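You operate a simulated robot arm through the tools that you are given. There is no shell and no other tool.

Carry out the task below with a simulated robot arm. There is one attempt and no reset: what you move stays moved.

JOB
Put the full black spool away and wind the yellow spool full.
Fine: the full one stands in the small cup of the brown winder and goes in the open drawer; shut it; the new one goes in that cup and stays there.

Only the result counts: the job must be done as asked and must still hold three seconds after the hand-in. Knocking over, shifting, dropping, spilling or breaking anything else fails it.

ROBOT AND FRAMES
A 6-joint arm with a two-finger parallel gripper, fixed in place. Base frame: the origin is at the foot of the arm, x ahead of it, y to its left, z up; the work surface is at about z = 0.615. Units: m, degrees, N and s.
With the tool pointing down near the work surface it reaches from about 0.24 to 0.68 m from the base axis. Its first joint turns from -166.0 to 166.0 degrees. Payload 4.1 kg.
The tool frame sits at the grasp point between the pads (the TCP): z along the fingers, y along the line on which they close. The tips reach 0.023 m beyond it. The gripper opens to 0.094 m. The fingers are 0.038 m wide and 0.01 m thick; the gripper's body (0.054 by 0.096 m) begins 0.039 m behind the TCP.
Orientation is that of the tool frame in the base frame, as a unit quaternion [x, y, z, w]. With the fingers straight down and closing along the base's y, the tool's x points along the base's -x, its y along +y and its z along -z.

CONTROLS
- The arm moves only by the tool arm_command. Its argument "motion" is a list of rows, each a list of 6 numbers: the shift along the tool's x, y, z in m, then the turn, a rotation vector about the tool's x, y, z in degrees. In form: [[x, y, z, rx, ry, rz], ...]. A call has 1 to 20 rows; each row is the pose to reach, as a shift and turn from the pose commanded when the call began, along the tool's axes at that moment. "hand" is the finger opening in m, from 0 to 0.094, set as the call begins (left out, the last holds). Rows are played at 5 a second. More than 0.05 m and 8.6 degrees between two rows, or a gripper value outside its range, and nothing of the call is played. A pose out of reach is approached as far as the arm can. The call stops where the force on the tool passes 60 N (or 10 N more than at its start, if that is more) or the arm is blocked; 0.2 s more then pass. The fingers move at their own pace (about 0.045 m/s each) and stop on an object; they squeeze with about 35 N. The grip force told is the motor's: it shows also when the fingers shut on nothing. Time passes only in rows, and 0.2 s behind the last, so rows that repeat a pose let the fingers close. The reply holds the time, the measured pose of the TCP, the force on the tool along the base axes, the opening and the grip force, in the units named above and with some noise, with the torque about the TCP (base axes, N m) and any sound that the robot's microphone picked up, and new pictures: "show" is both (left out), scene, wrist or none.
- Cameras (640 x 400 px; columns grow to the right, rows downward): "scene" is fixed at [0.3981, 0.6507, 1.5377]; the picture's right is [-1.00, -0.03, 0.00], its down [-0.02, 0.61, -0.79] and it looks along [0.02, -0.79, -0.61] (base axes); focal length 342 px, centre (320, 200). "wrist" rides on the gripper at [0.086, 0.016, -0.074] in the tool frame; the picture's right is [-0.18, 0.98, 0.00], its down [-0.58, -0.11, -0.81] and it looks along [-0.79, -0.15, 0.59] (tool axes); focal length 243 px, centre (320, 200). There is no depth. A picture from a camera that has moved, and an enlarged one, comes with that camera's place and axes in the base frame and with its lens.
- lift_body(by): slides the trunk up (or, below 0, down) by that many m; the arm rides with it, the base frame stays. It gives what a move gives, with no picture.
- zoom(camera, box): a new picture of the part [left, top, right, bottom] of that camera's present view, enlarged. It takes no simulated time.
- finish_job(): hands the job in; it is judged then, once.

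Places have to be worked out from the pictures, the camera data and where the tool is seen. Open the gripper and draw the arm clear of the work before you hand the job in, unless the task says otherwise.

The tools are called by a JSON object that holds its "api" and its "payload". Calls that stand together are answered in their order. arm_command: Moves the arm, as the interface text tells. Its arguments: {"type":"object","properties":{"motion":{"type":"array"},"hand":{"type":"number"},"show":{"type":"string","enum":["both","scene","wrist","none"]}},"required":["motion"]} The other tools are called the same way: lift_body (by) slides the trunk up or down; zoom (camera, box) takes an enlarged picture of a part of a camera's view; finish_job () hands the job in.

At the start:

```text
t: 0.0
tcp_pos: [0.3442, -0.2566, 1.0607]
orientation: [0.001, 1.0, 0.0, 0.001]
wrist_force: [-0.3, 0.5, 0.1]
ft_torque: [-0.01, -0.01, 0.01]
opening: 0.0938
gripper_force: 0.0
trunk travel left (down, up): [-0.475, 0.115]
```

scene: 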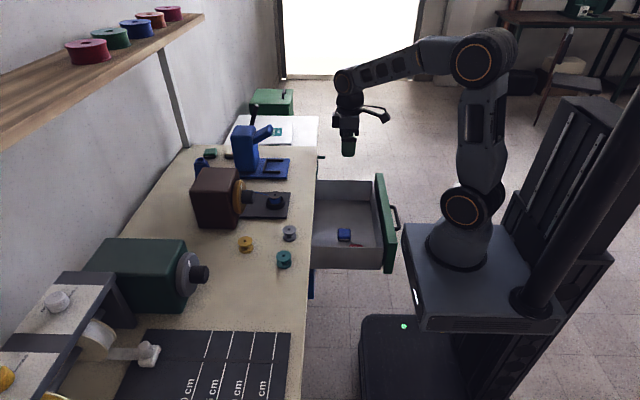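
wrist: 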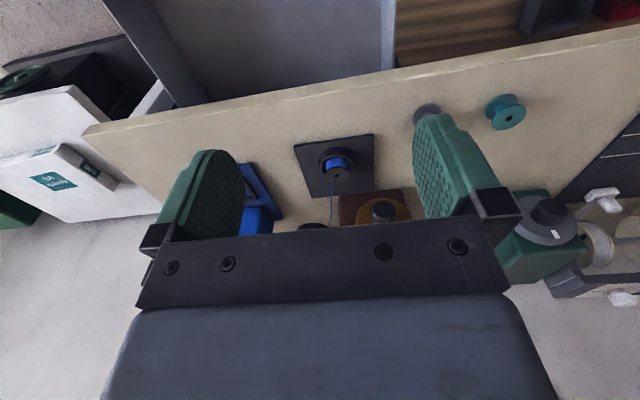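

I'll start by looking closely at the bench: the brown winder, its cup, the loose spools and the drawer.

{"api": "zoom", "payload": {"camera": "scene", "box": [180, 140, 330, 234]}}

{"api": "zoom", "payload": {"camera": "scene", "box": [230, 160, 420, 280]}}

{"api": "zoom", "payload": {"camera": "wrist", "box": [240, 80, 560, 280]}}

{"api": "zoom", "payload": {"camera": "scene", "box": [0, 220, 320, 400]}}

```text
4.26 times, centred on (255, 187) of scene
camera zoom: at [0.3981, 0.6507, 1.5377], right [-1.0, -0.03, 0.0], down [-0.02, 0.61, -0.79], along [0.02, -0.79, -0.61], focal length 1456 px, centre (597, 255)
```

zoom: 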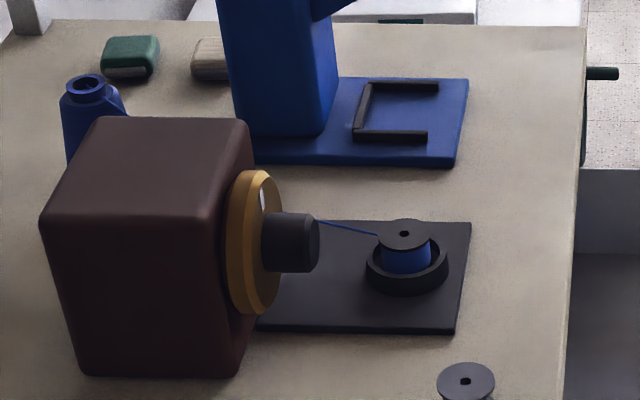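

```text
3.33 times, centred on (325, 220) of scene
camera zoom: at [0.3981, 0.6507, 1.5377], right [-1.0, -0.03, 0.0], down [-0.02, 0.61, -0.79], along [0.02, -0.79, -0.61], focal length 1140 px, centre (303, 133)
```

zoom: 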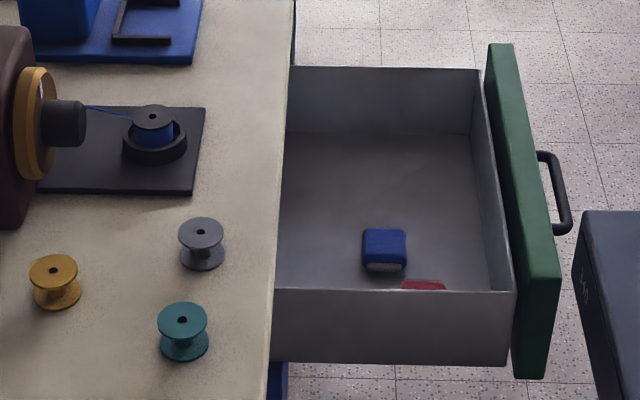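

```text
2.00 times, centred on (400, 180) of wrist
camera zoom: at [0.2586, -0.2404, 1.1355], right [0.18, 0.98, 0.0], down [0.58, -0.11, 0.81], along [0.79, -0.15, -0.59], focal length 485 px, centre (160, 240)
```

zoom: 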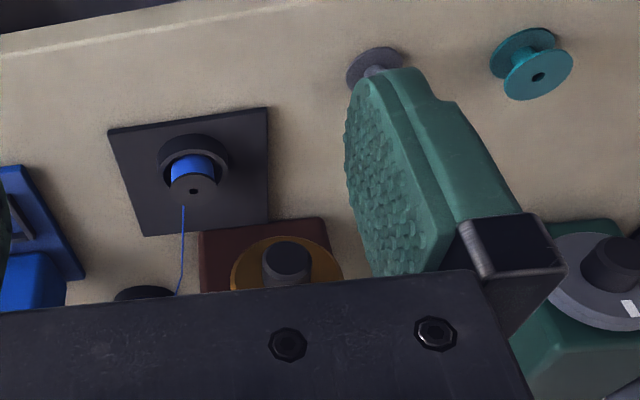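

```text
2.00 times, centred on (160, 310) of scene
camera zoom: at [0.3981, 0.6507, 1.5377], right [-1.0, -0.03, 0.0], down [-0.02, 0.61, -0.79], along [0.02, -0.79, -0.61], focal length 684 px, centre (640, -20)
```

zoom: 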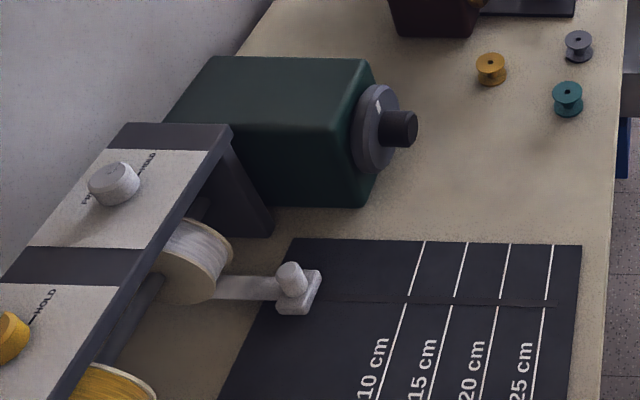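

By triangulating between the two cameras, the bench top comes out at about z 0.79. The black spool in the cup is near (0.575, -0.27), with its top at about z 0.84. I'll move the wrist camera nearer the brown winder for a better look, staying high above everything.

{"api": "arm_command", "payload": {"motion": [[-0.02, 0, 0.03, 0, 0, 0], [-0.04, 0, 0.06, 0, 0, 0], [-0.06, 0, 0.09, 0, 0, 0], [-0.07, 0, 0.11, 0, 0, 0]], "hand": 0.094, "show": "both"}}

```text
t: 1.0
tcp_pos: [0.4155, -0.2569, 0.9497]
orientation: [0.002, 1.0, 0.0, 0.0]
wrist_force: [0.6, 0.3, 0.5]
ft_torque: [0.01, -0.01, -0.01]
opening: 0.0937
gripper_force: 0.2
trunk travel left (down, up): [-0.475, 0.115]
camera wrist: at [0.3289, -0.2412, 1.0248], right [0.19, 0.98, 0.0], down [0.58, -0.11, 0.81], along [0.79, -0.15, -0.59], focal length 243 px, centre (320, 200)
```

scene: 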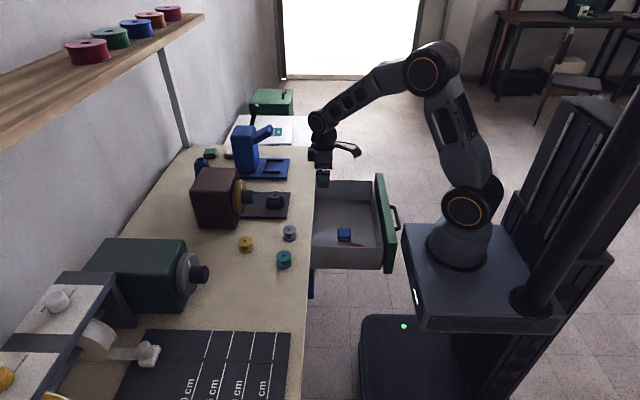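
wrist: 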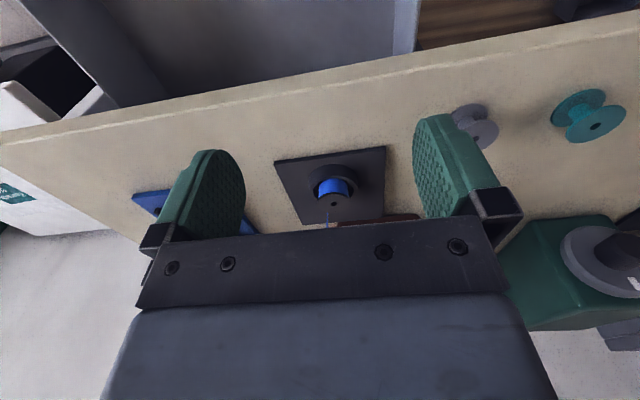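

The gripper body hides the winder in the wrist view. I'll back up a little and tilt the wrist so that the camera looks more level at the winder's nose.

{"api": "arm_command", "payload": {"motion": [[0.02, 0, -0.003, 0, -7, 0], [0.04, 0, -0.006, 0, -14, 0], [0.06, 0, -0.01, 0, -21, 0], [0.06, 0, -0.01, 0, -21, 0]], "show": "wrist"}}

```text
t: 2.0
tcp_pos: [0.3537, -0.2565, 0.9614]
orientation: [0.001, 0.983, 0.0, 0.183]
wrist_force: [0.5, 0.0, -0.3]
ft_torque: [0.01, 0.0, 0.04]
opening: 0.0942
gripper_force: 0.1
trunk travel left (down, up): [-0.475, 0.115]
camera wrist: at [0.2464, -0.2415, 0.9992], right [0.17, 0.98, 0.07], down [0.25, -0.11, 0.96], along [0.95, -0.15, -0.27], focal length 243 px, centre (320, 200)
```

wrist: 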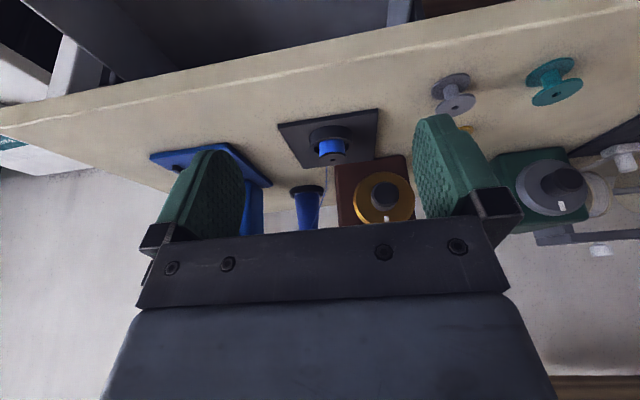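

{"api": "zoom", "payload": {"camera": "wrist", "box": [240, 90, 430, 230]}}

{"api": "zoom", "payload": {"camera": "wrist", "box": [400, 40, 640, 270]}}

```text
2.86 times, centred on (335, 160) of wrist
camera zoom: at [0.2464, -0.2415, 0.9992], right [0.17, 0.98, 0.07], down [0.25, -0.11, 0.96], along [0.95, -0.15, -0.27], focal length 693 px, centre (277, 314)
```

zoom: 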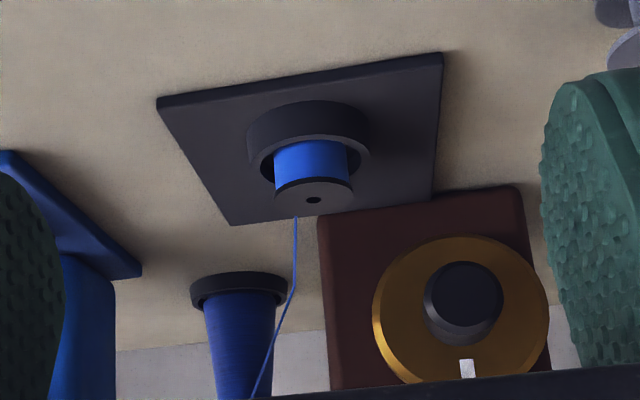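

```text
1.74 times, centred on (520, 155) of wrist
camera zoom: at [0.2464, -0.2415, 0.9992], right [0.17, 0.98, 0.07], down [0.25, -0.11, 0.96], along [0.95, -0.15, -0.27], focal length 422 px, centre (-28, 278)
```

zoom: 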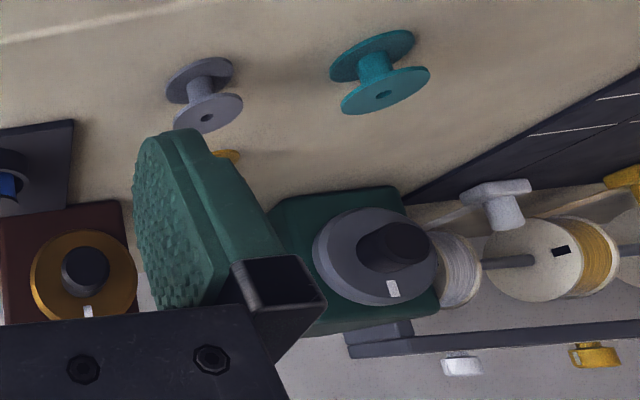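

The wrist view shows the amber disc with a black hub and a white tick, so it looks like a hand wheel facing the robot. A blue thread cone stands beside it. I'll zoom in on the cup, the wheel, the loose spools and the drawer to get dimensions.

{"api": "zoom", "payload": {"camera": "scene", "box": [250, 180, 298, 210]}}

{"api": "zoom", "payload": {"camera": "scene", "box": [226, 220, 306, 270]}}

{"api": "zoom", "payload": {"camera": "scene", "box": [185, 145, 281, 205]}}

{"api": "zoom", "payload": {"camera": "scene", "box": [300, 165, 412, 285]}}

```text
13.33 times, centred on (274, 195) of scene
camera zoom: at [0.3981, 0.6507, 1.5377], right [-1.0, -0.03, 0.0], down [-0.02, 0.61, -0.79], along [0.02, -0.79, -0.61], focal length 4561 px, centre (933, 267)
```

zoom: 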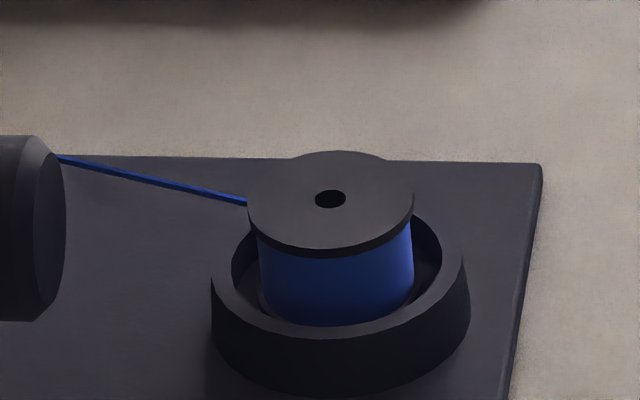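

```text
8.00 times, centred on (266, 245) of scene
camera zoom: at [0.3981, 0.6507, 1.5377], right [-1.0, -0.03, 0.0], down [-0.02, 0.61, -0.79], along [0.02, -0.79, -0.61], focal length 2736 px, centre (752, -160)
```

zoom: 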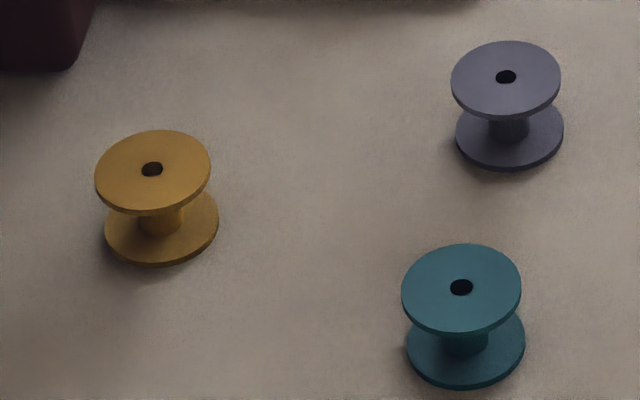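

```text
6.67 times, centred on (233, 175) of scene
camera zoom: at [0.3981, 0.6507, 1.5377], right [-1.0, -0.03, 0.0], down [-0.02, 0.61, -0.79], along [0.02, -0.79, -0.61], focal length 2280 px, centre (900, 367)
```

zoom: 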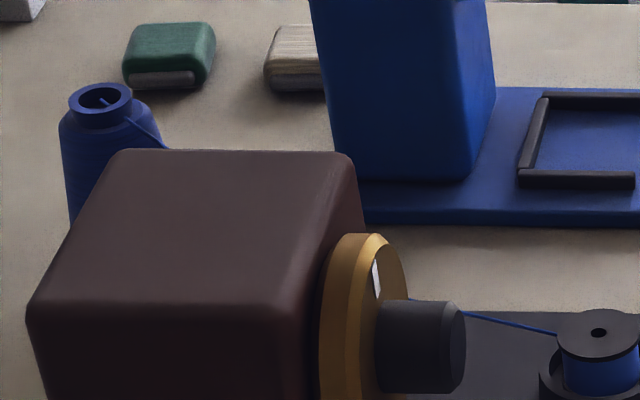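

```text
3.33 times, centred on (356, 225) of scene
camera zoom: at [0.3981, 0.6507, 1.5377], right [-1.0, -0.03, 0.0], down [-0.02, 0.61, -0.79], along [0.02, -0.79, -0.61], focal length 1140 px, centre (200, 117)
```

zoom: 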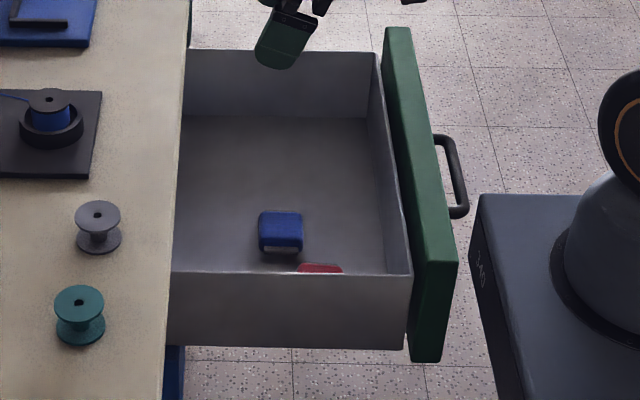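

From the zooms I estimate:

| Item | Position | Size |
|---|---|---|
| Black spool | top centre at about (0.578, -0.270, 0.846) | about 42 mm across |
| Cup rim | z about 0.82 | |
| Hub of the amber wheel | front face at about (0.633, -0.194, 0.893) | about 43 mm across |

I'll straighten the tool and hover above the black spool.

{"api": "arm_command", "payload": {"motion": [[-0.035, -0.002, 0.014, 0, 3.5, 0], [-0.07, -0.004, 0.027, 0, 7, 0], [-0.104, -0.007, 0.041, 0, 10.5, 0], [-0.139, -0.009, 0.055, 0, 14, 0], [-0.174, -0.011, 0.068, 0, 17.5, 0], [-0.2088, -0.0135, 0.082, 0, 21, 0], [-0.2088, -0.0135, 0.082, 0, 21, 0]], "show": "both"}}

```text
t: 3.6
tcp_pos: [0.5804, -0.271, 0.9595]
orientation: [0.001, 1.0, 0.0, -0.001]
wrist_force: [0.7, -0.2, -0.5]
ft_torque: [-0.01, 0.04, 0.03]
opening: 0.094
gripper_force: 0.1
trunk travel left (down, up): [-0.475, 0.115]
camera wrist: at [0.493, -0.2548, 1.0343], right [0.19, 0.98, 0.0], down [0.58, -0.11, 0.8], along [0.79, -0.15, -0.59], focal length 243 px, centre (320, 200)
```

scene: 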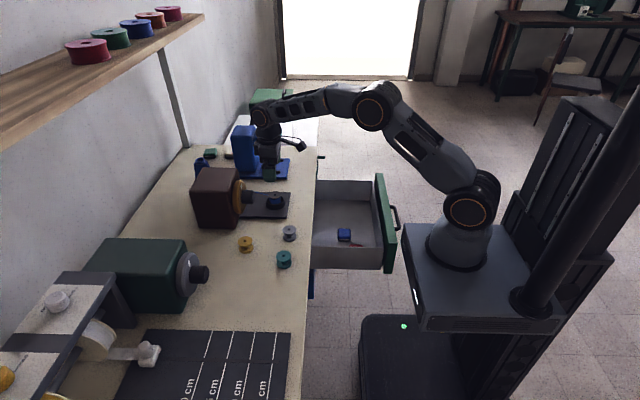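
wrist: 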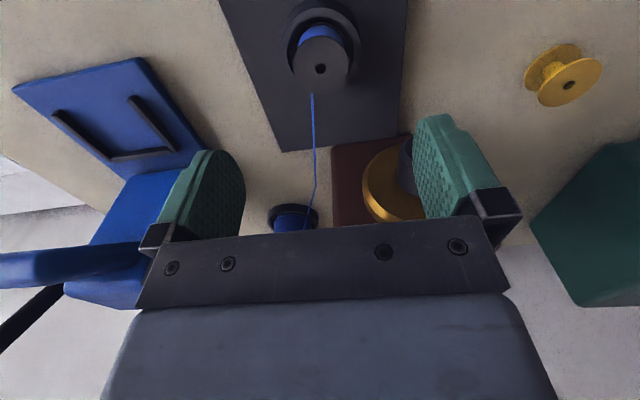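

The spool's hole in the wrist view puts it at about (0.581, -0.271), almost directly under the tool. I'll zoom in to refine that before descending.

{"api": "zoom", "payload": {"camera": "wrist", "box": [240, 0, 400, 100]}}

{"api": "zoom", "payload": {"camera": "scene", "box": [234, 130, 314, 220]}}

```text
4.00 times, centred on (320, 50) of wrist
camera zoom: at [0.493, -0.2548, 1.0343], right [0.19, 0.98, 0.0], down [0.58, -0.11, 0.8], along [0.79, -0.15, -0.59], focal length 970 px, centre (320, 800)
```

zoom: 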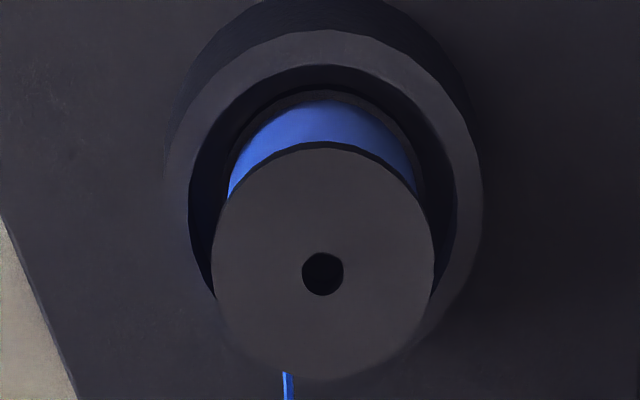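

```text
4.44 times, centred on (274, 175) of scene
camera zoom: at [0.3981, 0.6507, 1.5377], right [-1.0, -0.03, 0.0], down [-0.02, 0.61, -0.79], along [0.02, -0.79, -0.61], focal length 1520 px, centre (524, 311)
```

zoom: 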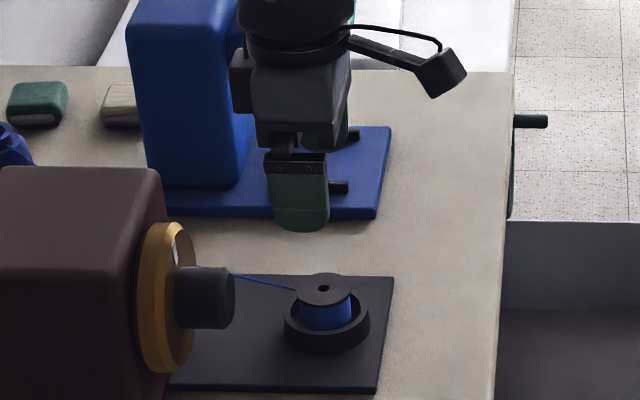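

The tool is centred on the spool. I'll descend to about z 0.866 with the gripper open and check the clearance to the cup rim.

{"api": "arm_command", "payload": {"motion": [[0, 0.0, 0.03, 0, 0, 0], [0, 0, 0.06, 0, 0, 0], [0, 0, 0.08, 0, 0, 0], [0, 0, 0.094, 0, 0, 0], [0, 0, 0.094, 0, 0, 0]], "show": "wrist"}}

{"api": "zoom", "payload": {"camera": "scene", "box": [242, 165, 306, 215]}}

```text
t: 4.8
tcp_pos: [0.5773, -0.2702, 0.8651]
orientation: [0.0, 1.0, 0.0, 0.0]
wrist_force: [-1.3, 0.0, 0.1]
ft_torque: [-0.02, -0.01, 0.02]
opening: 0.094
gripper_force: 0.1
trunk travel left (down, up): [-0.475, 0.115]
camera wrist: at [0.4917, -0.2538, 0.9399], right [0.18, 0.98, 0.0], down [0.58, -0.11, 0.81], along [0.79, -0.15, -0.59], focal length 243 px, centre (320, 200)
```

wrist: 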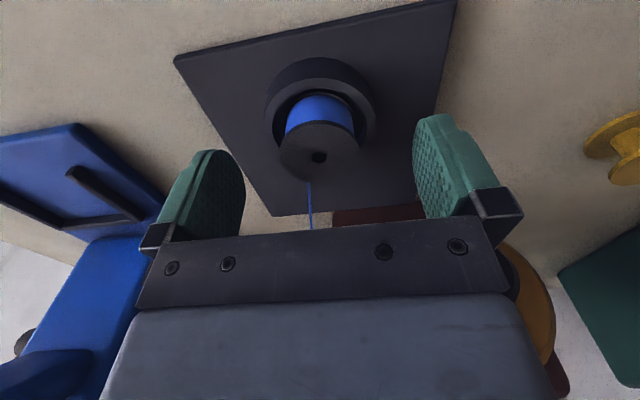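

```text
8.00 times, centred on (274, 190) of scene
camera zoom: at [0.3981, 0.6507, 1.5377], right [-1.0, -0.03, 0.0], down [-0.02, 0.61, -0.79], along [0.02, -0.79, -0.61], focal length 2736 px, centre (688, 280)
```

zoom: 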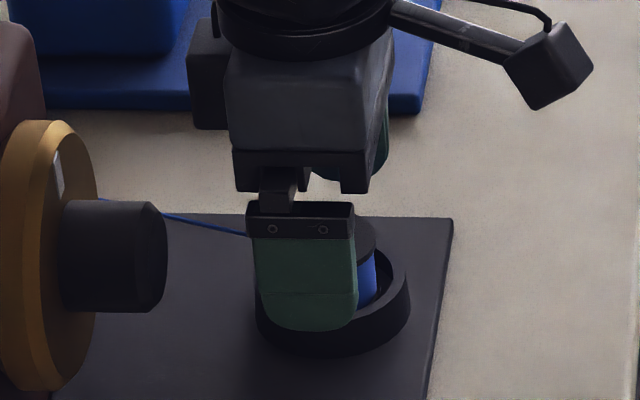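

Repeated views agree: spool top at z about 0.845, cup rim about 0.823, plate about 0.806. I'll lower to z about 0.851, which keeps the tips just above the rim, and close on the flange.

{"api": "arm_command", "payload": {"motion": [[-0.001, 0.0, 0.007, 0, 0, 0], [-0.001, 0, 0.0142, 0, 0, 0], [-0.001, 0, 0.0142, 0, 0, 0]], "show": "none"}}

{"api": "zoom", "payload": {"camera": "scene", "box": [242, 165, 306, 215]}}

{"api": "zoom", "payload": {"camera": "wrist", "box": [140, 40, 540, 290]}}

```text
t: 5.6
tcp_pos: [0.5803, -0.2697, 0.8498]
orientation: [0.0, 1.0, 0.0, 0.0]
wrist_force: [-0.6, 0.3, -0.1]
ft_torque: [0.04, 0.01, 0.0]
opening: 0.0939
gripper_force: 0.1
trunk travel left (down, up): [-0.475, 0.115]
```

```text
8.00 times, centred on (274, 190) of scene
camera zoom: at [0.3981, 0.6507, 1.5377], right [-1.0, -0.03, 0.0], down [-0.02, 0.61, -0.79], along [0.02, -0.79, -0.61], focal length 2736 px, centre (688, 280)
```

zoom: 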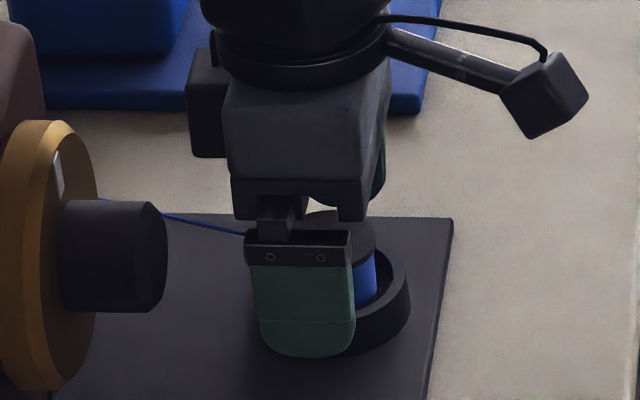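

```text
1.60 times, centred on (340, 165) of wrist
camera zoom: at [0.4939, -0.2541, 0.9258], right [0.18, 0.98, 0.0], down [0.58, -0.11, 0.81], along [0.79, -0.15, -0.59], focal length 388 px, centre (288, 256)
```

zoom: 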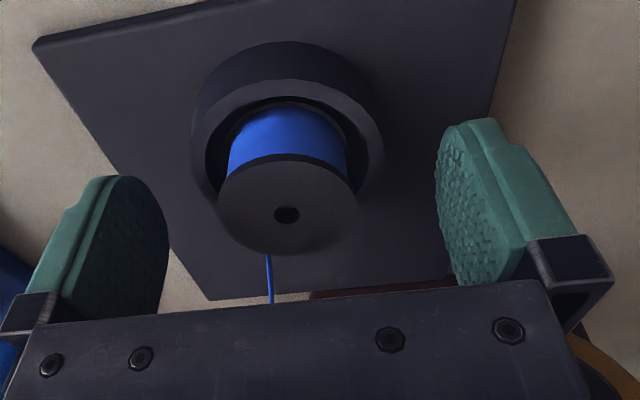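

The fingers straddle the flange evenly, with the tips just above rim height. I'll close the gripper in place.

{"api": "arm_command", "payload": {"motion": [[0, 0, 0, 0, 0, 0], [0, 0, 0, 0, 0, 0], [0, 0, 0, 0, 0, 0], [0, 0, 0, 0, 0, 0], [0, 0, 0, 0, 0, 0]], "hand": 0.025, "show": "wrist"}}

{"api": "zoom", "payload": {"camera": "scene", "box": [242, 165, 306, 215]}}

```text
t: 6.8
tcp_pos: [0.5805, -0.2694, 0.8522]
orientation: [0.0, 1.0, 0.0, 0.0]
wrist_force: [0.4, -0.4, 2.0]
ft_torque: [-0.05, 0.03, 0.01]
opening: 0.0372
gripper_force: 35.4
trunk travel left (down, up): [-0.475, 0.115]
camera wrist: at [0.4937, -0.254, 0.9264], right [0.18, 0.98, 0.0], down [0.58, -0.11, 0.81], along [0.79, -0.15, -0.59], focal length 243 px, centre (320, 200)
```

wrist: 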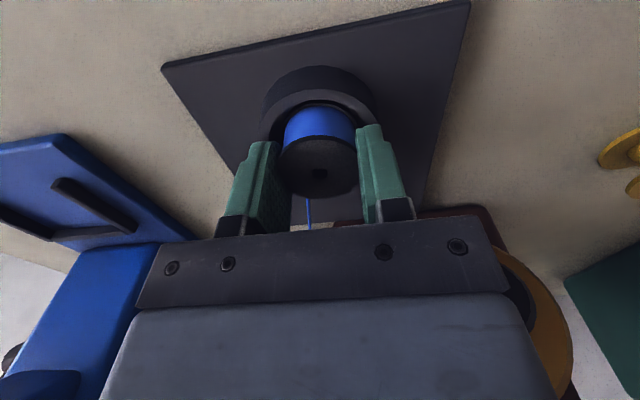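

```text
8.00 times, centred on (274, 190) of scene
camera zoom: at [0.3981, 0.6507, 1.5377], right [-1.0, -0.03, 0.0], down [-0.02, 0.61, -0.79], along [0.02, -0.79, -0.61], focal length 2736 px, centre (688, 280)
```

zoom: 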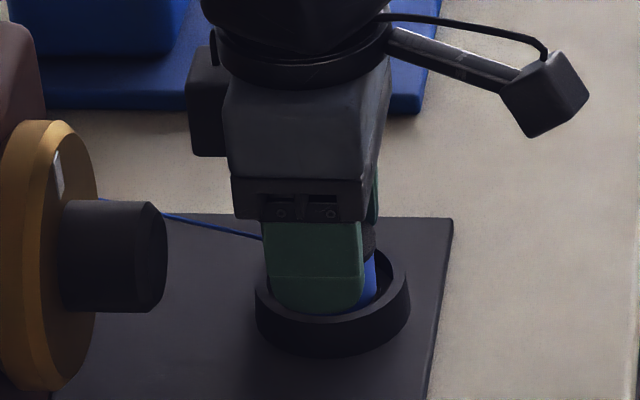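

The gripper holds the spool, with an opening of 0.037 and 35 N. I'll lift slowly and watch the thread.

{"api": "arm_command", "payload": {"motion": [[0, 0, -0.01, 0, 0, 0], [0, 0, -0.02, 0, 0, 0], [0, 0, -0.03, 0, 0, 0], [0, 0, -0.04, 0, 0, 0]], "show": "wrist"}}

{"api": "zoom", "payload": {"camera": "scene", "box": [186, 140, 306, 220]}}

```text
t: 7.8
tcp_pos: [0.5817, -0.2703, 0.8899]
orientation: [0.0, 1.0, -0.001, 0.0]
wrist_force: [0.1, -0.8, -0.1]
ft_torque: [0.02, -0.01, -0.01]
opening: 0.0379
gripper_force: 34.8
trunk travel left (down, up): [-0.475, 0.115]
camera wrist: at [0.4944, -0.2541, 0.9654], right [0.18, 0.98, 0.0], down [0.58, -0.11, 0.81], along [0.79, -0.15, -0.59], focal length 243 px, centre (320, 200)
```

wrist: 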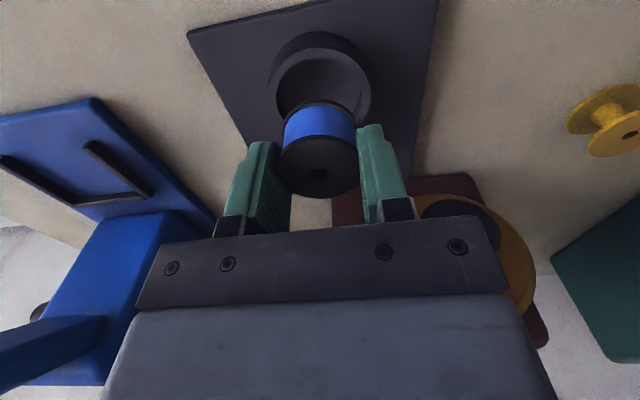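

```text
5.00 times, centred on (246, 180) of scene
camera zoom: at [0.3981, 0.6507, 1.5377], right [-1.0, -0.03, 0.0], down [-0.02, 0.61, -0.79], along [0.02, -0.79, -0.61], focal length 1710 px, centre (690, 300)
```

zoom: 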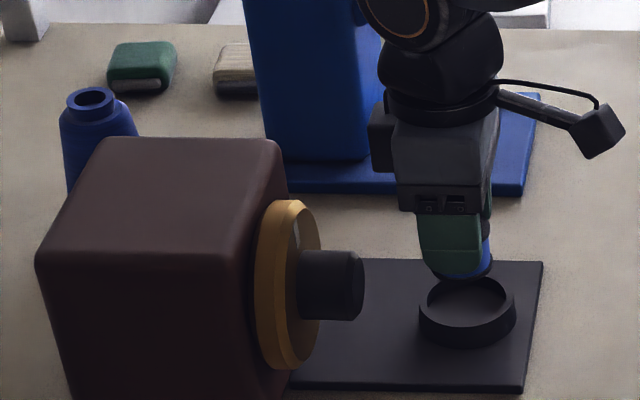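

Lifting the spool released the thread and the cup is empty. I'll raise the spool and carry it over the drawer, moving toward the robot first so it stays clear of the blue machine.

{"api": "arm_command", "payload": {"motion": [[0, 0, -0.03, 0, 0, 0], [0.01, 0, -0.06, 0, 0, 0], [0.04, 0, -0.08, 0, 0, 0], [0.08, 0, -0.08, 0, 0, 0], [0.12, -0.01, -0.08, 0, 0, 0], [0.155, -0.03, -0.08, 0, 0, 0], [0.185, -0.06, -0.08, 0, 0, 0], [0.21, -0.09, -0.08, 0, 0, 0], [0.23, -0.12, -0.08, 0, 0, 0], [0.245, -0.15, -0.08, 0, 0, 0], [0.25, -0.18, -0.08, 0, 0, 0], [0.25, -0.18, -0.08, 0, 0, 0]], "show": "both"}}

```text
t: 10.4
tcp_pos: [0.3281, -0.4515, 0.9705]
orientation: [0.001, 1.0, 0.0, -0.001]
wrist_force: [0.1, -0.9, 0.2]
ft_torque: [0.01, 0.0, 0.02]
opening: 0.0378
gripper_force: 34.8
trunk travel left (down, up): [-0.475, 0.115]
camera wrist: at [0.2421, -0.4355, 1.0453], right [0.18, 0.98, 0.0], down [0.58, -0.11, 0.81], along [0.79, -0.15, -0.59], focal length 243 px, centre (320, 200)
```

scene: 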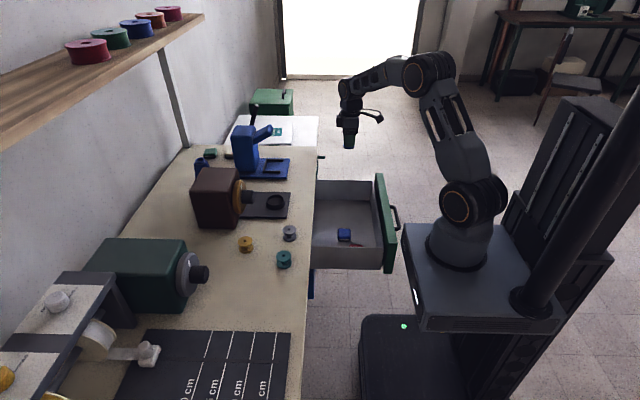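
wrist: 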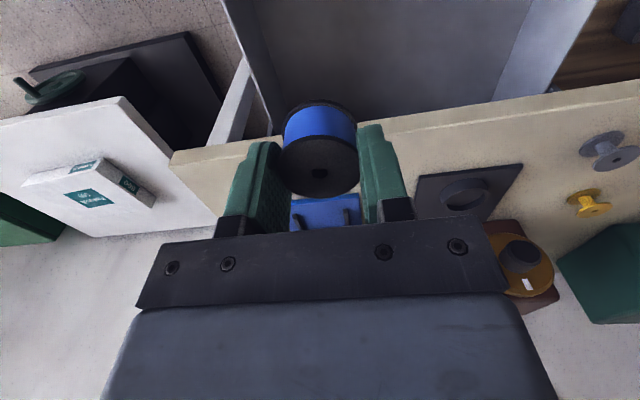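

I'll tilt the wrist so the camera looks down into the drawer and measure its floor, its walls and the contents.

{"api": "arm_command", "payload": {"motion": [[0.01, 0.01, 0, 0, 8, 0], [0.02, 0.03, 0, 0, 16, 0], [0.03, 0.05, 0, 0, 24, 0], [0.03, 0.05, 0, 0, 24, 0]], "show": "wrist"}}

```text
t: 11.4
tcp_pos: [0.2988, -0.3993, 0.9708]
orientation: [0.0, 0.978, -0.001, -0.208]
wrist_force: [-0.5, -0.5, -0.7]
ft_torque: [0.02, -0.01, -0.02]
opening: 0.0378
gripper_force: 35.0
trunk travel left (down, up): [-0.475, 0.115]
camera wrist: at [0.2511, -0.3836, 1.0735], right [0.17, 0.98, -0.08], down [0.86, -0.11, 0.5], along [0.48, -0.15, -0.86], focal length 243 px, centre (320, 200)
```

wrist: 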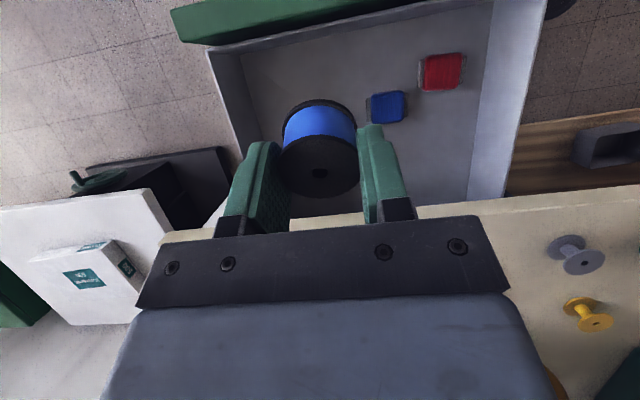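

Triangulation with the scene view gives a drawer floor at about z 0.615 and walls up to about 0.72. The inside runs from y -0.54 to -0.16. The blue block is at (0.33, -0.32) and the red block at (0.295, -0.23). The clear floor near (0.34, -0.45) is the target, so I'll straighten the tool and come down above it.

{"api": "arm_command", "payload": {"motion": [[-0.0214, -0.01, 0.0277, 0, -4.8, 0], [-0.0427, -0.02, 0.0554, 0, -9.6, 0], [-0.0641, -0.03, 0.0831, 0, -14.4, 0], [-0.0854, -0.04, 0.1108, 0, -19.2, 0], [-0.1068, -0.0507, 0.1385, 0, -24, 0], [-0.1068, -0.0507, 0.1385, 0, -24, 0]], "show": "both"}}

```text
t: 12.8
tcp_pos: [0.3394, -0.4517, 0.801]
orientation: [0.0, 1.0, 0.0, 0.0]
wrist_force: [-0.5, -0.5, 0.2]
ft_torque: [-0.01, 0.0, 0.01]
opening: 0.0378
gripper_force: 35.2
trunk travel left (down, up): [-0.475, 0.115]
camera wrist: at [0.2532, -0.4356, 0.8758], right [0.18, 0.98, 0.0], down [0.58, -0.11, 0.81], along [0.79, -0.15, -0.59], focal length 243 px, centre (320, 200)
```

scene: 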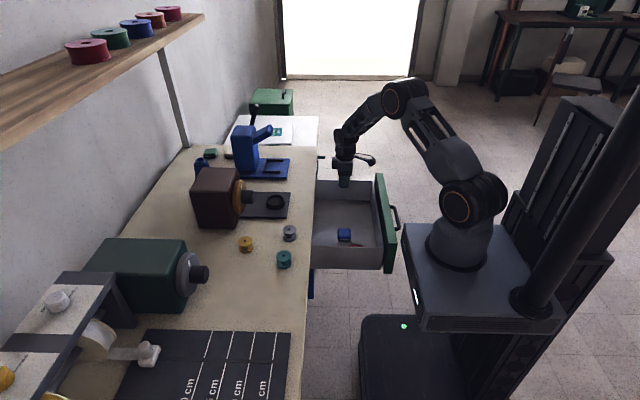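
wrist: 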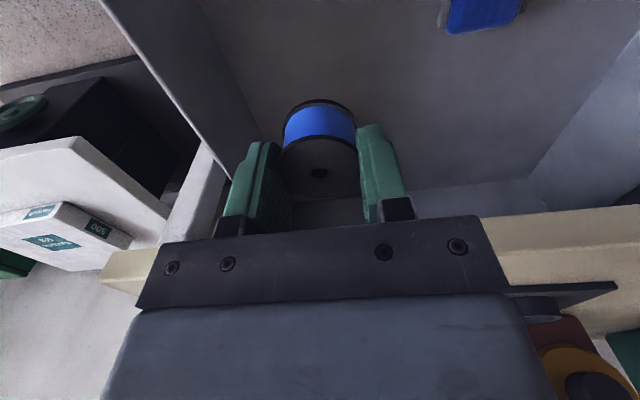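

Clear floor lies below and the far wall is to the left. I'll descend to z about 0.68 and check.

{"api": "arm_command", "payload": {"motion": [[0, 0, 0.03, 0, 0, 0], [0, 0, 0.06, 0, 0, 0], [0, 0, 0.09, 0, 0, 0], [0, 0, 0.115, 0, 0, 0], [0, 0, 0.115, 0, 0, 0]], "show": "wrist"}}

{"api": "zoom", "payload": {"camera": "scene", "box": [306, 150, 410, 280]}}

```text
t: 14.0
tcp_pos: [0.3407, -0.45, 0.683]
orientation: [-0.001, 1.0, 0.0, 0.0]
wrist_force: [0.0, -0.1, -0.3]
ft_torque: [-0.03, -0.01, 0.02]
opening: 0.0379
gripper_force: 35.4
trunk travel left (down, up): [-0.475, 0.115]
camera wrist: at [0.2536, -0.4344, 0.7588], right [0.18, 0.98, 0.0], down [0.58, -0.11, 0.81], along [0.79, -0.15, -0.59], focal length 243 px, centre (320, 200)
```

wrist: 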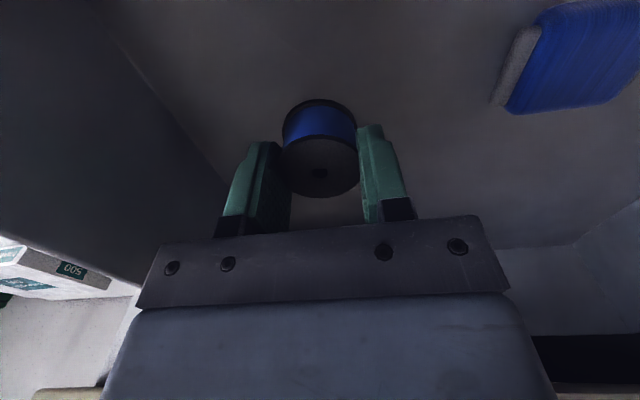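

```text
3.08 times, centred on (358, 215) of scene
camera zoom: at [0.3981, 0.6507, 1.5377], right [-1.0, -0.03, 0.0], down [-0.02, 0.61, -0.79], along [0.02, -0.79, -0.61], focal length 1052 px, centre (203, 154)
```

zoom: 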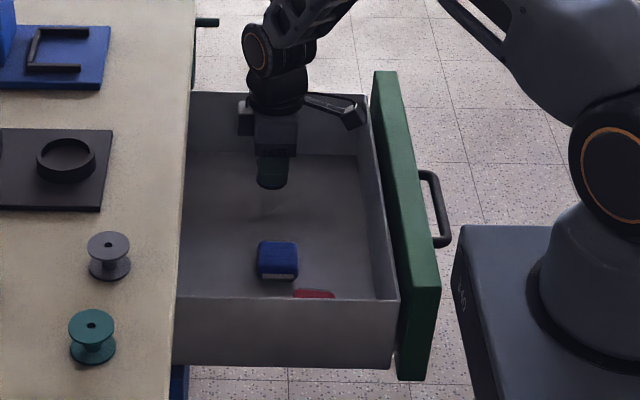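

The tool is clear on all sides. I'll lower in small steps toward the expected floor contact at TCP z about 0.655, watching the vertical force.

{"api": "arm_command", "payload": {"motion": [[0, 0, 0.006, 0, 0, 0], [0, 0, 0.012, 0, 0, 0], [0, 0, 0.018, 0, 0, 0], [0, 0, 0.018, 0, 0, 0]], "show": "wrist"}}

```text
t: 15.0
tcp_pos: [0.3409, -0.451, 0.6668]
orientation: [0.0, 1.0, 0.0, 0.0]
wrist_force: [-0.5, 0.1, 0.7]
ft_torque: [0.03, 0.01, 0.01]
opening: 0.0381
gripper_force: 35.2
trunk travel left (down, up): [-0.475, 0.115]
camera wrist: at [0.2547, -0.434, 0.7414], right [0.18, 0.98, 0.0], down [0.58, -0.11, 0.81], along [0.79, -0.15, -0.59], focal length 243 px, centre (320, 200)
```

wrist: 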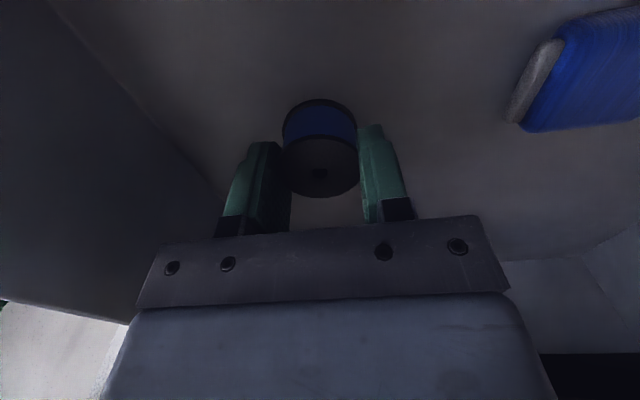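

{"api": "arm_command", "payload": {"motion": [[0, 0, 0.002, 0, 0, 0], [0, 0, 0.004, 0, 0, 0], [0, 0, 0.006, 0, 0, 0], [0, 0, 0.008, 0, 0, 0]], "show": "none"}}

{"api": "zoom", "payload": {"camera": "scene", "box": [318, 190, 366, 220]}}

{"api": "zoom", "payload": {"camera": "wrist", "box": [220, 60, 420, 220]}}

```text
t: 16.0
tcp_pos: [0.341, -0.451, 0.6587]
orientation: [0.0, 1.0, 0.0, 0.0]
wrist_force: [-0.8, 0.6, 0.0]
ft_torque: [-0.01, 0.01, -0.02]
opening: 0.0379
gripper_force: 34.9
trunk travel left (down, up): [-0.475, 0.115]
```

```text
13.33 times, centred on (342, 205) of scene
camera zoom: at [0.3981, 0.6507, 1.5377], right [-1.0, -0.03, 0.0], down [-0.02, 0.61, -0.79], along [0.02, -0.79, -0.61], focal length 4561 px, centre (27, 133)
```

zoom: 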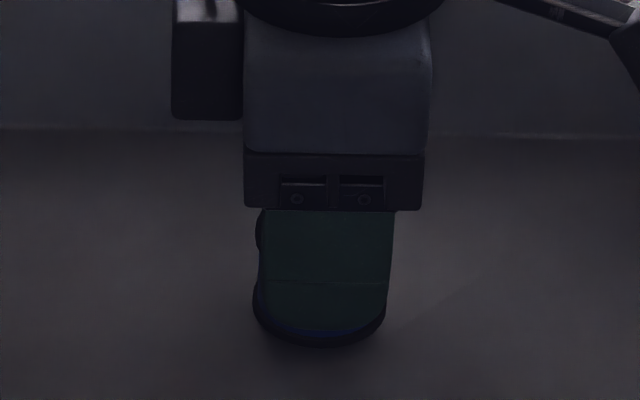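

```text
2.50 times, centred on (320, 140) of wrist
camera zoom: at [0.2544, -0.4348, 0.7348], right [0.18, 0.98, 0.0], down [0.58, -0.11, 0.81], along [0.79, -0.15, -0.59], focal length 606 px, centre (320, 350)
```

zoom: 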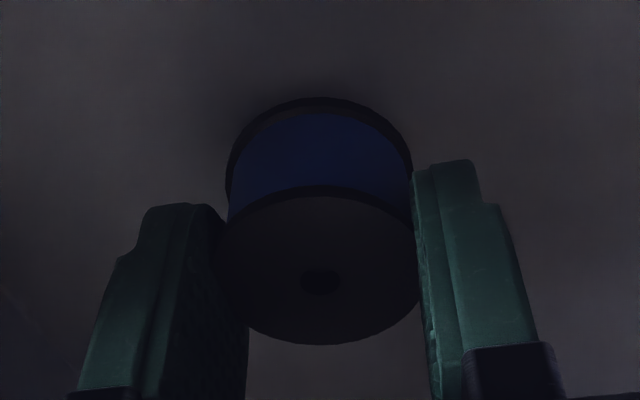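

The contact shadow is closing but there is no force yet. I'll keep lowering in about 1.5 mm steps.

{"api": "arm_command", "payload": {"motion": [[0, 0, 0.0015, 0, 0, 0], [0, 0, 0.003, 0, 0, 0]], "show": "none"}}

{"api": "zoom", "payload": {"camera": "wrist", "box": [260, 80, 380, 160]}}

```text
t: 16.6
tcp_pos: [0.3416, -0.4515, 0.6569]
orientation: [-0.001, 1.0, 0.0, 0.0]
wrist_force: [0.4, 0.0, -0.3]
ft_torque: [-0.07, -0.05, -0.05]
opening: 0.038
gripper_force: 35.0
trunk travel left (down, up): [-0.475, 0.115]
```

```text
5.00 times, centred on (320, 120) of wrist
camera zoom: at [0.2548, -0.4347, 0.7318], right [0.18, 0.98, 0.0], down [0.58, -0.11, 0.81], along [0.79, -0.15, -0.59], focal length 1213 px, centre (320, 600)
```

zoom: 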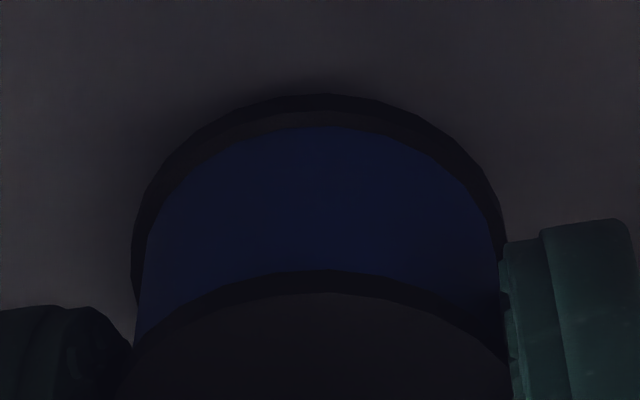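

{"api": "arm_command", "payload": {"motion": [[0, 0, 0.001, 0, 0, 0], [0, 0, 0.002, 0, 0, 0], [0, 0, 0.003, 0, 0, 0]], "show": "none"}}

```text
t: 17.4
tcp_pos: [0.3405, -0.4507, 0.654]
orientation: [0.0, 1.0, 0.0, -0.001]
wrist_force: [-0.2, 1.0, 0.6]
ft_torque: [0.02, 0.05, 0.01]
opening: 0.0379
gripper_force: 34.7
trunk travel left (down, up): [-0.475, 0.115]
```

Still no contact force. I'll go a few millimetres lower, slowly.

{"api": "arm_command", "payload": {"motion": [[0, 0, 0.001, 0, 0, 0], [0, 0, 0.002, 0, 0, 0], [0, 0, 0.003, 0, 0, 0]], "show": "none"}}

{"api": "zoom", "payload": {"camera": "wrist", "box": [260, 80, 380, 160]}}

```text
t: 18.2
tcp_pos: [0.3408, -0.4504, 0.652]
orientation: [0.0, 1.0, 0.0, 0.001]
wrist_force: [0.0, 1.8, 4.5]
ft_torque: [0.17, -0.03, -0.03]
opening: 0.0378
gripper_force: 34.9
trunk travel left (down, up): [-0.475, 0.115]
```

```text
5.00 times, centred on (320, 120) of wrist
camera zoom: at [0.2548, -0.4346, 0.7265], right [0.18, 0.98, 0.0], down [0.58, -0.11, 0.81], along [0.79, -0.15, -0.59], focal length 1213 px, centre (320, 600)
```

zoom: 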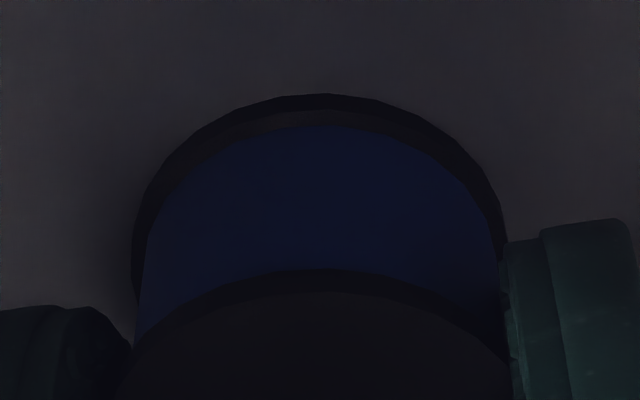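

There is now a 4.5 N upward contact, so the spool is standing on the drawer floor. I'll open the fingers and then rise straight up.

{"api": "arm_command", "payload": {"motion": [[0, 0, 0, 0, 0, 0], [0, 0, 0, 0, 0, 0], [0, 0, 0, 0, 0, 0], [0, 0, 0, 0, 0, 0]], "hand": 0.075, "show": "wrist"}}

```text
t: 19.2
tcp_pos: [0.3408, -0.4507, 0.6509]
orientation: [0.0, 1.0, -0.001, 0.0]
wrist_force: [0.0, -0.7, -0.4]
ft_torque: [0.0, -0.04, -0.01]
opening: 0.0747
gripper_force: 0.0
trunk travel left (down, up): [-0.475, 0.115]
camera wrist: at [0.2549, -0.4344, 0.7259], right [0.18, 0.98, 0.0], down [0.58, -0.11, 0.81], along [0.79, -0.15, -0.59], focal length 243 px, centre (320, 200)
```

wrist: 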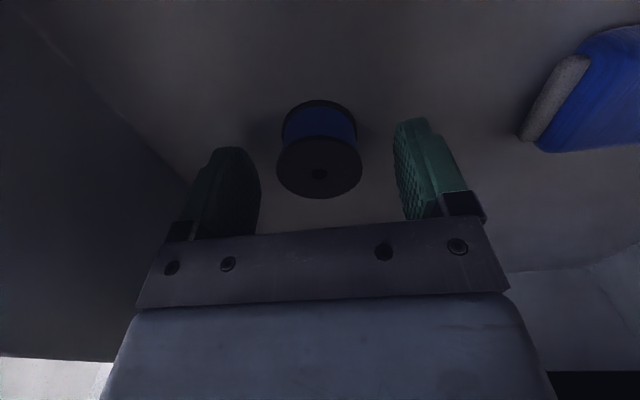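

The spool is free and upright. I'll lift straight out of the drawer.

{"api": "arm_command", "payload": {"motion": [[0, 0, -0.01, 0, 0, 0], [0, 0, -0.03, 0, 0, 0], [0, 0, -0.06, 0, 0, 0], [0, 0, -0.1, 0, 0, 0], [0, 0, -0.15, 0, 0, 0], [0, 0, -0.2, 0, 0, 0], [0, 0, -0.25, 0, 0, 0], [0, 0, -0.25, 0, 0, 0]], "show": "both"}}

{"api": "zoom", "payload": {"camera": "scene", "box": [300, 165, 428, 285]}}

```text
t: 21.0
tcp_pos: [0.3418, -0.45, 0.8985]
orientation: [0.0, 1.0, 0.0, -0.001]
wrist_force: [0.1, -0.1, 0.0]
ft_torque: [0.02, -0.01, 0.02]
opening: 0.0751
gripper_force: 0.0
trunk travel left (down, up): [-0.475, 0.115]
camera wrist: at [0.2551, -0.4344, 0.9743], right [0.18, 0.98, 0.0], down [0.58, -0.11, 0.81], along [0.79, -0.15, -0.59], focal length 243 px, centre (320, 200)
```

scene: 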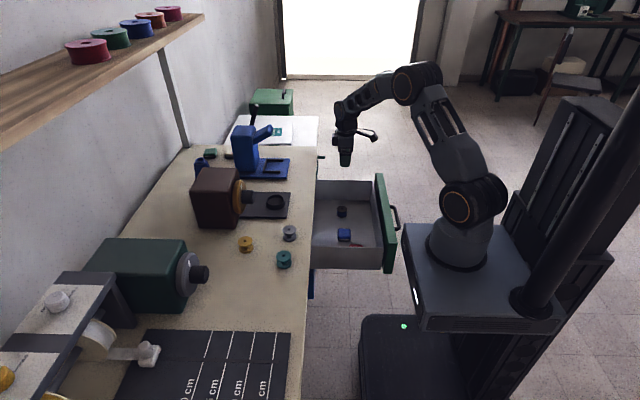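
wrist: 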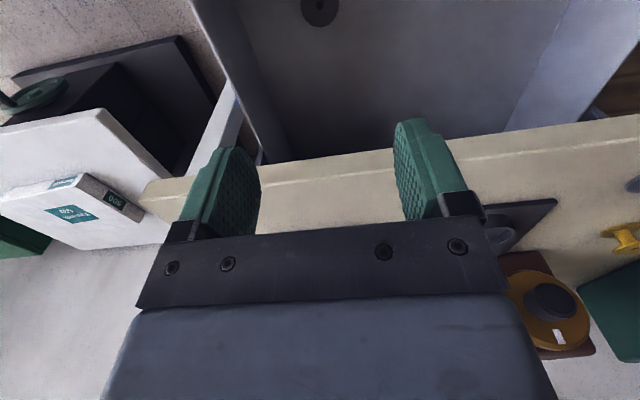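

```text
3.33 times, centred on (364, 225) of scene
camera zoom: at [0.3981, 0.6507, 1.5377], right [-1.0, -0.03, 0.0], down [-0.02, 0.61, -0.79], along [0.02, -0.79, -0.61], focal length 1140 px, centre (173, 117)
```

zoom: 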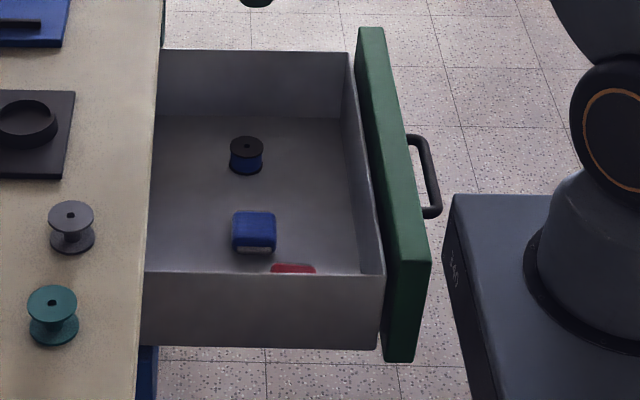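

The black spool stands upright in the drawer. I estimate the front panel's outer face at x about 0.17, its top at z about 0.75, its centre at y about -0.35, and the handle at z about 0.68. I'll close the fingers and move in front of the panel, staying high, to check those numbers.

{"api": "arm_command", "payload": {"motion": [[0.035, 0.016, 0, 0, 4, 0], [0.07, 0.032, 0, 0, 8, 0], [0.105, 0.048, 0, 0, 12, 0], [0.14, 0.064, 0, 0, 16, 0], [0.175, 0.08, 0, 0, 20, 0], [0.21, 0.097, 0, 0, 24, 0], [0.21, 0.097, 0, 0, 24, 0]], "hand": 0.0, "show": "both"}}

```text
t: 22.6
tcp_pos: [0.1309, -0.3521, 0.901]
orientation: [0.0, 0.978, 0.0, -0.207]
wrist_force: [-0.4, -0.2, -0.3]
ft_torque: [-0.03, 0.0, -0.01]
opening: 0.0
gripper_force: 35.8
trunk travel left (down, up): [-0.475, 0.115]
camera wrist: at [0.0822, -0.3368, 1.0048], right [0.17, 0.98, -0.08], down [0.86, -0.11, 0.5], along [0.48, -0.15, -0.86], focal length 243 px, centre (320, 200)
```

scene: 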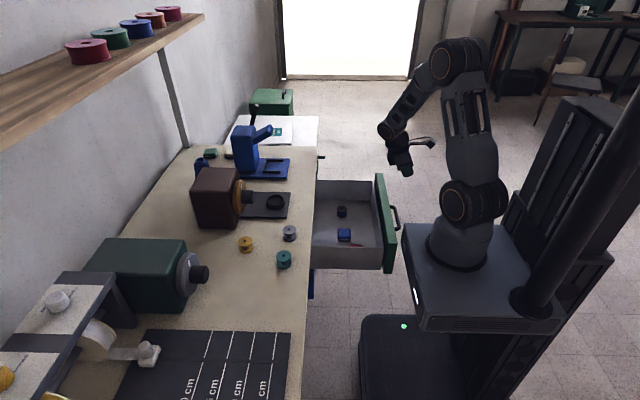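
wrist: 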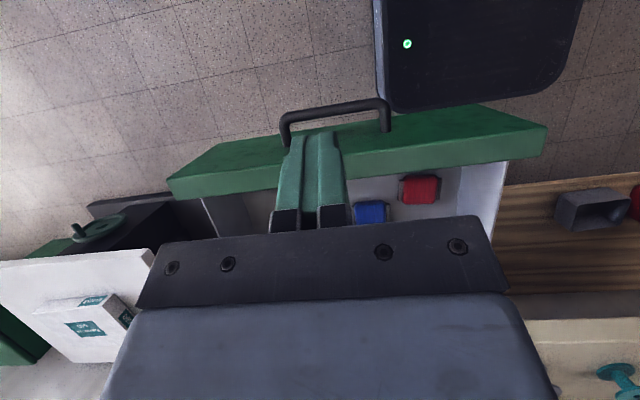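

The panel measurement holds up: outer face x about 0.172, y from -0.56 to -0.148, top z about 0.75. I'll lean the closed fingertips forward about 20° so they lead the gripper body, stay in front of the panel at its centre, and come lower.

{"api": "arm_command", "payload": {"motion": [[-0.002, 0, 0.017, 0, -7.33, 0], [-0.004, 0, 0.035, 0, -14.67, 0], [-0.006, 0, 0.052, 0, -22, 0], [-0.008, 0, 0.069, 0, -29.33, 0], [-0.01, 0, 0.087, 0, -36.67, 0], [-0.0124, 0, 0.104, 0, -44, 0], [-0.0124, 0, 0.104, 0, -44, 0]], "show": "both"}}

```text
t: 24.2
tcp_pos: [0.1015, -0.3544, 0.8004]
orientation: [0.0, 0.985, 0.0, 0.175]
wrist_force: [-0.2, 0.3, 0.0]
ft_torque: [0.0, 0.03, -0.02]
opening: 0.0
gripper_force: 34.8
trunk travel left (down, up): [-0.475, 0.115]
camera wrist: at [-0.0056, -0.3374, 0.8407], right [0.17, 0.98, 0.06], down [0.27, -0.11, 0.96], along [0.95, -0.15, -0.28], focal length 243 px, centre (320, 200)
```

scene: 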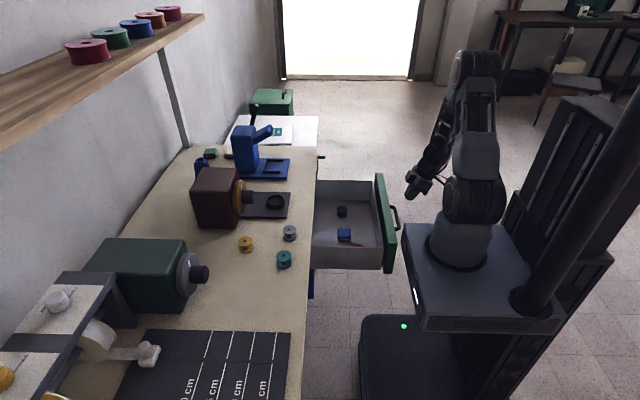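
wrist: 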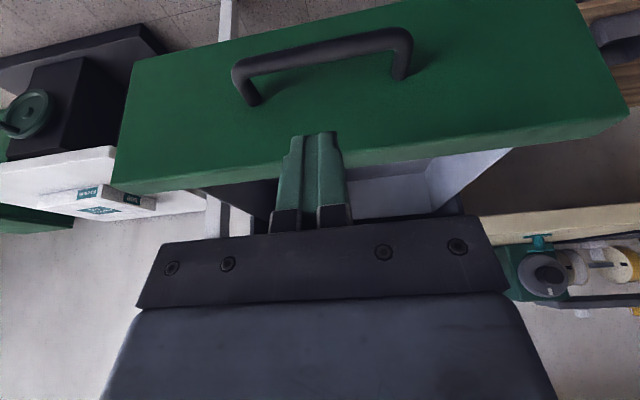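

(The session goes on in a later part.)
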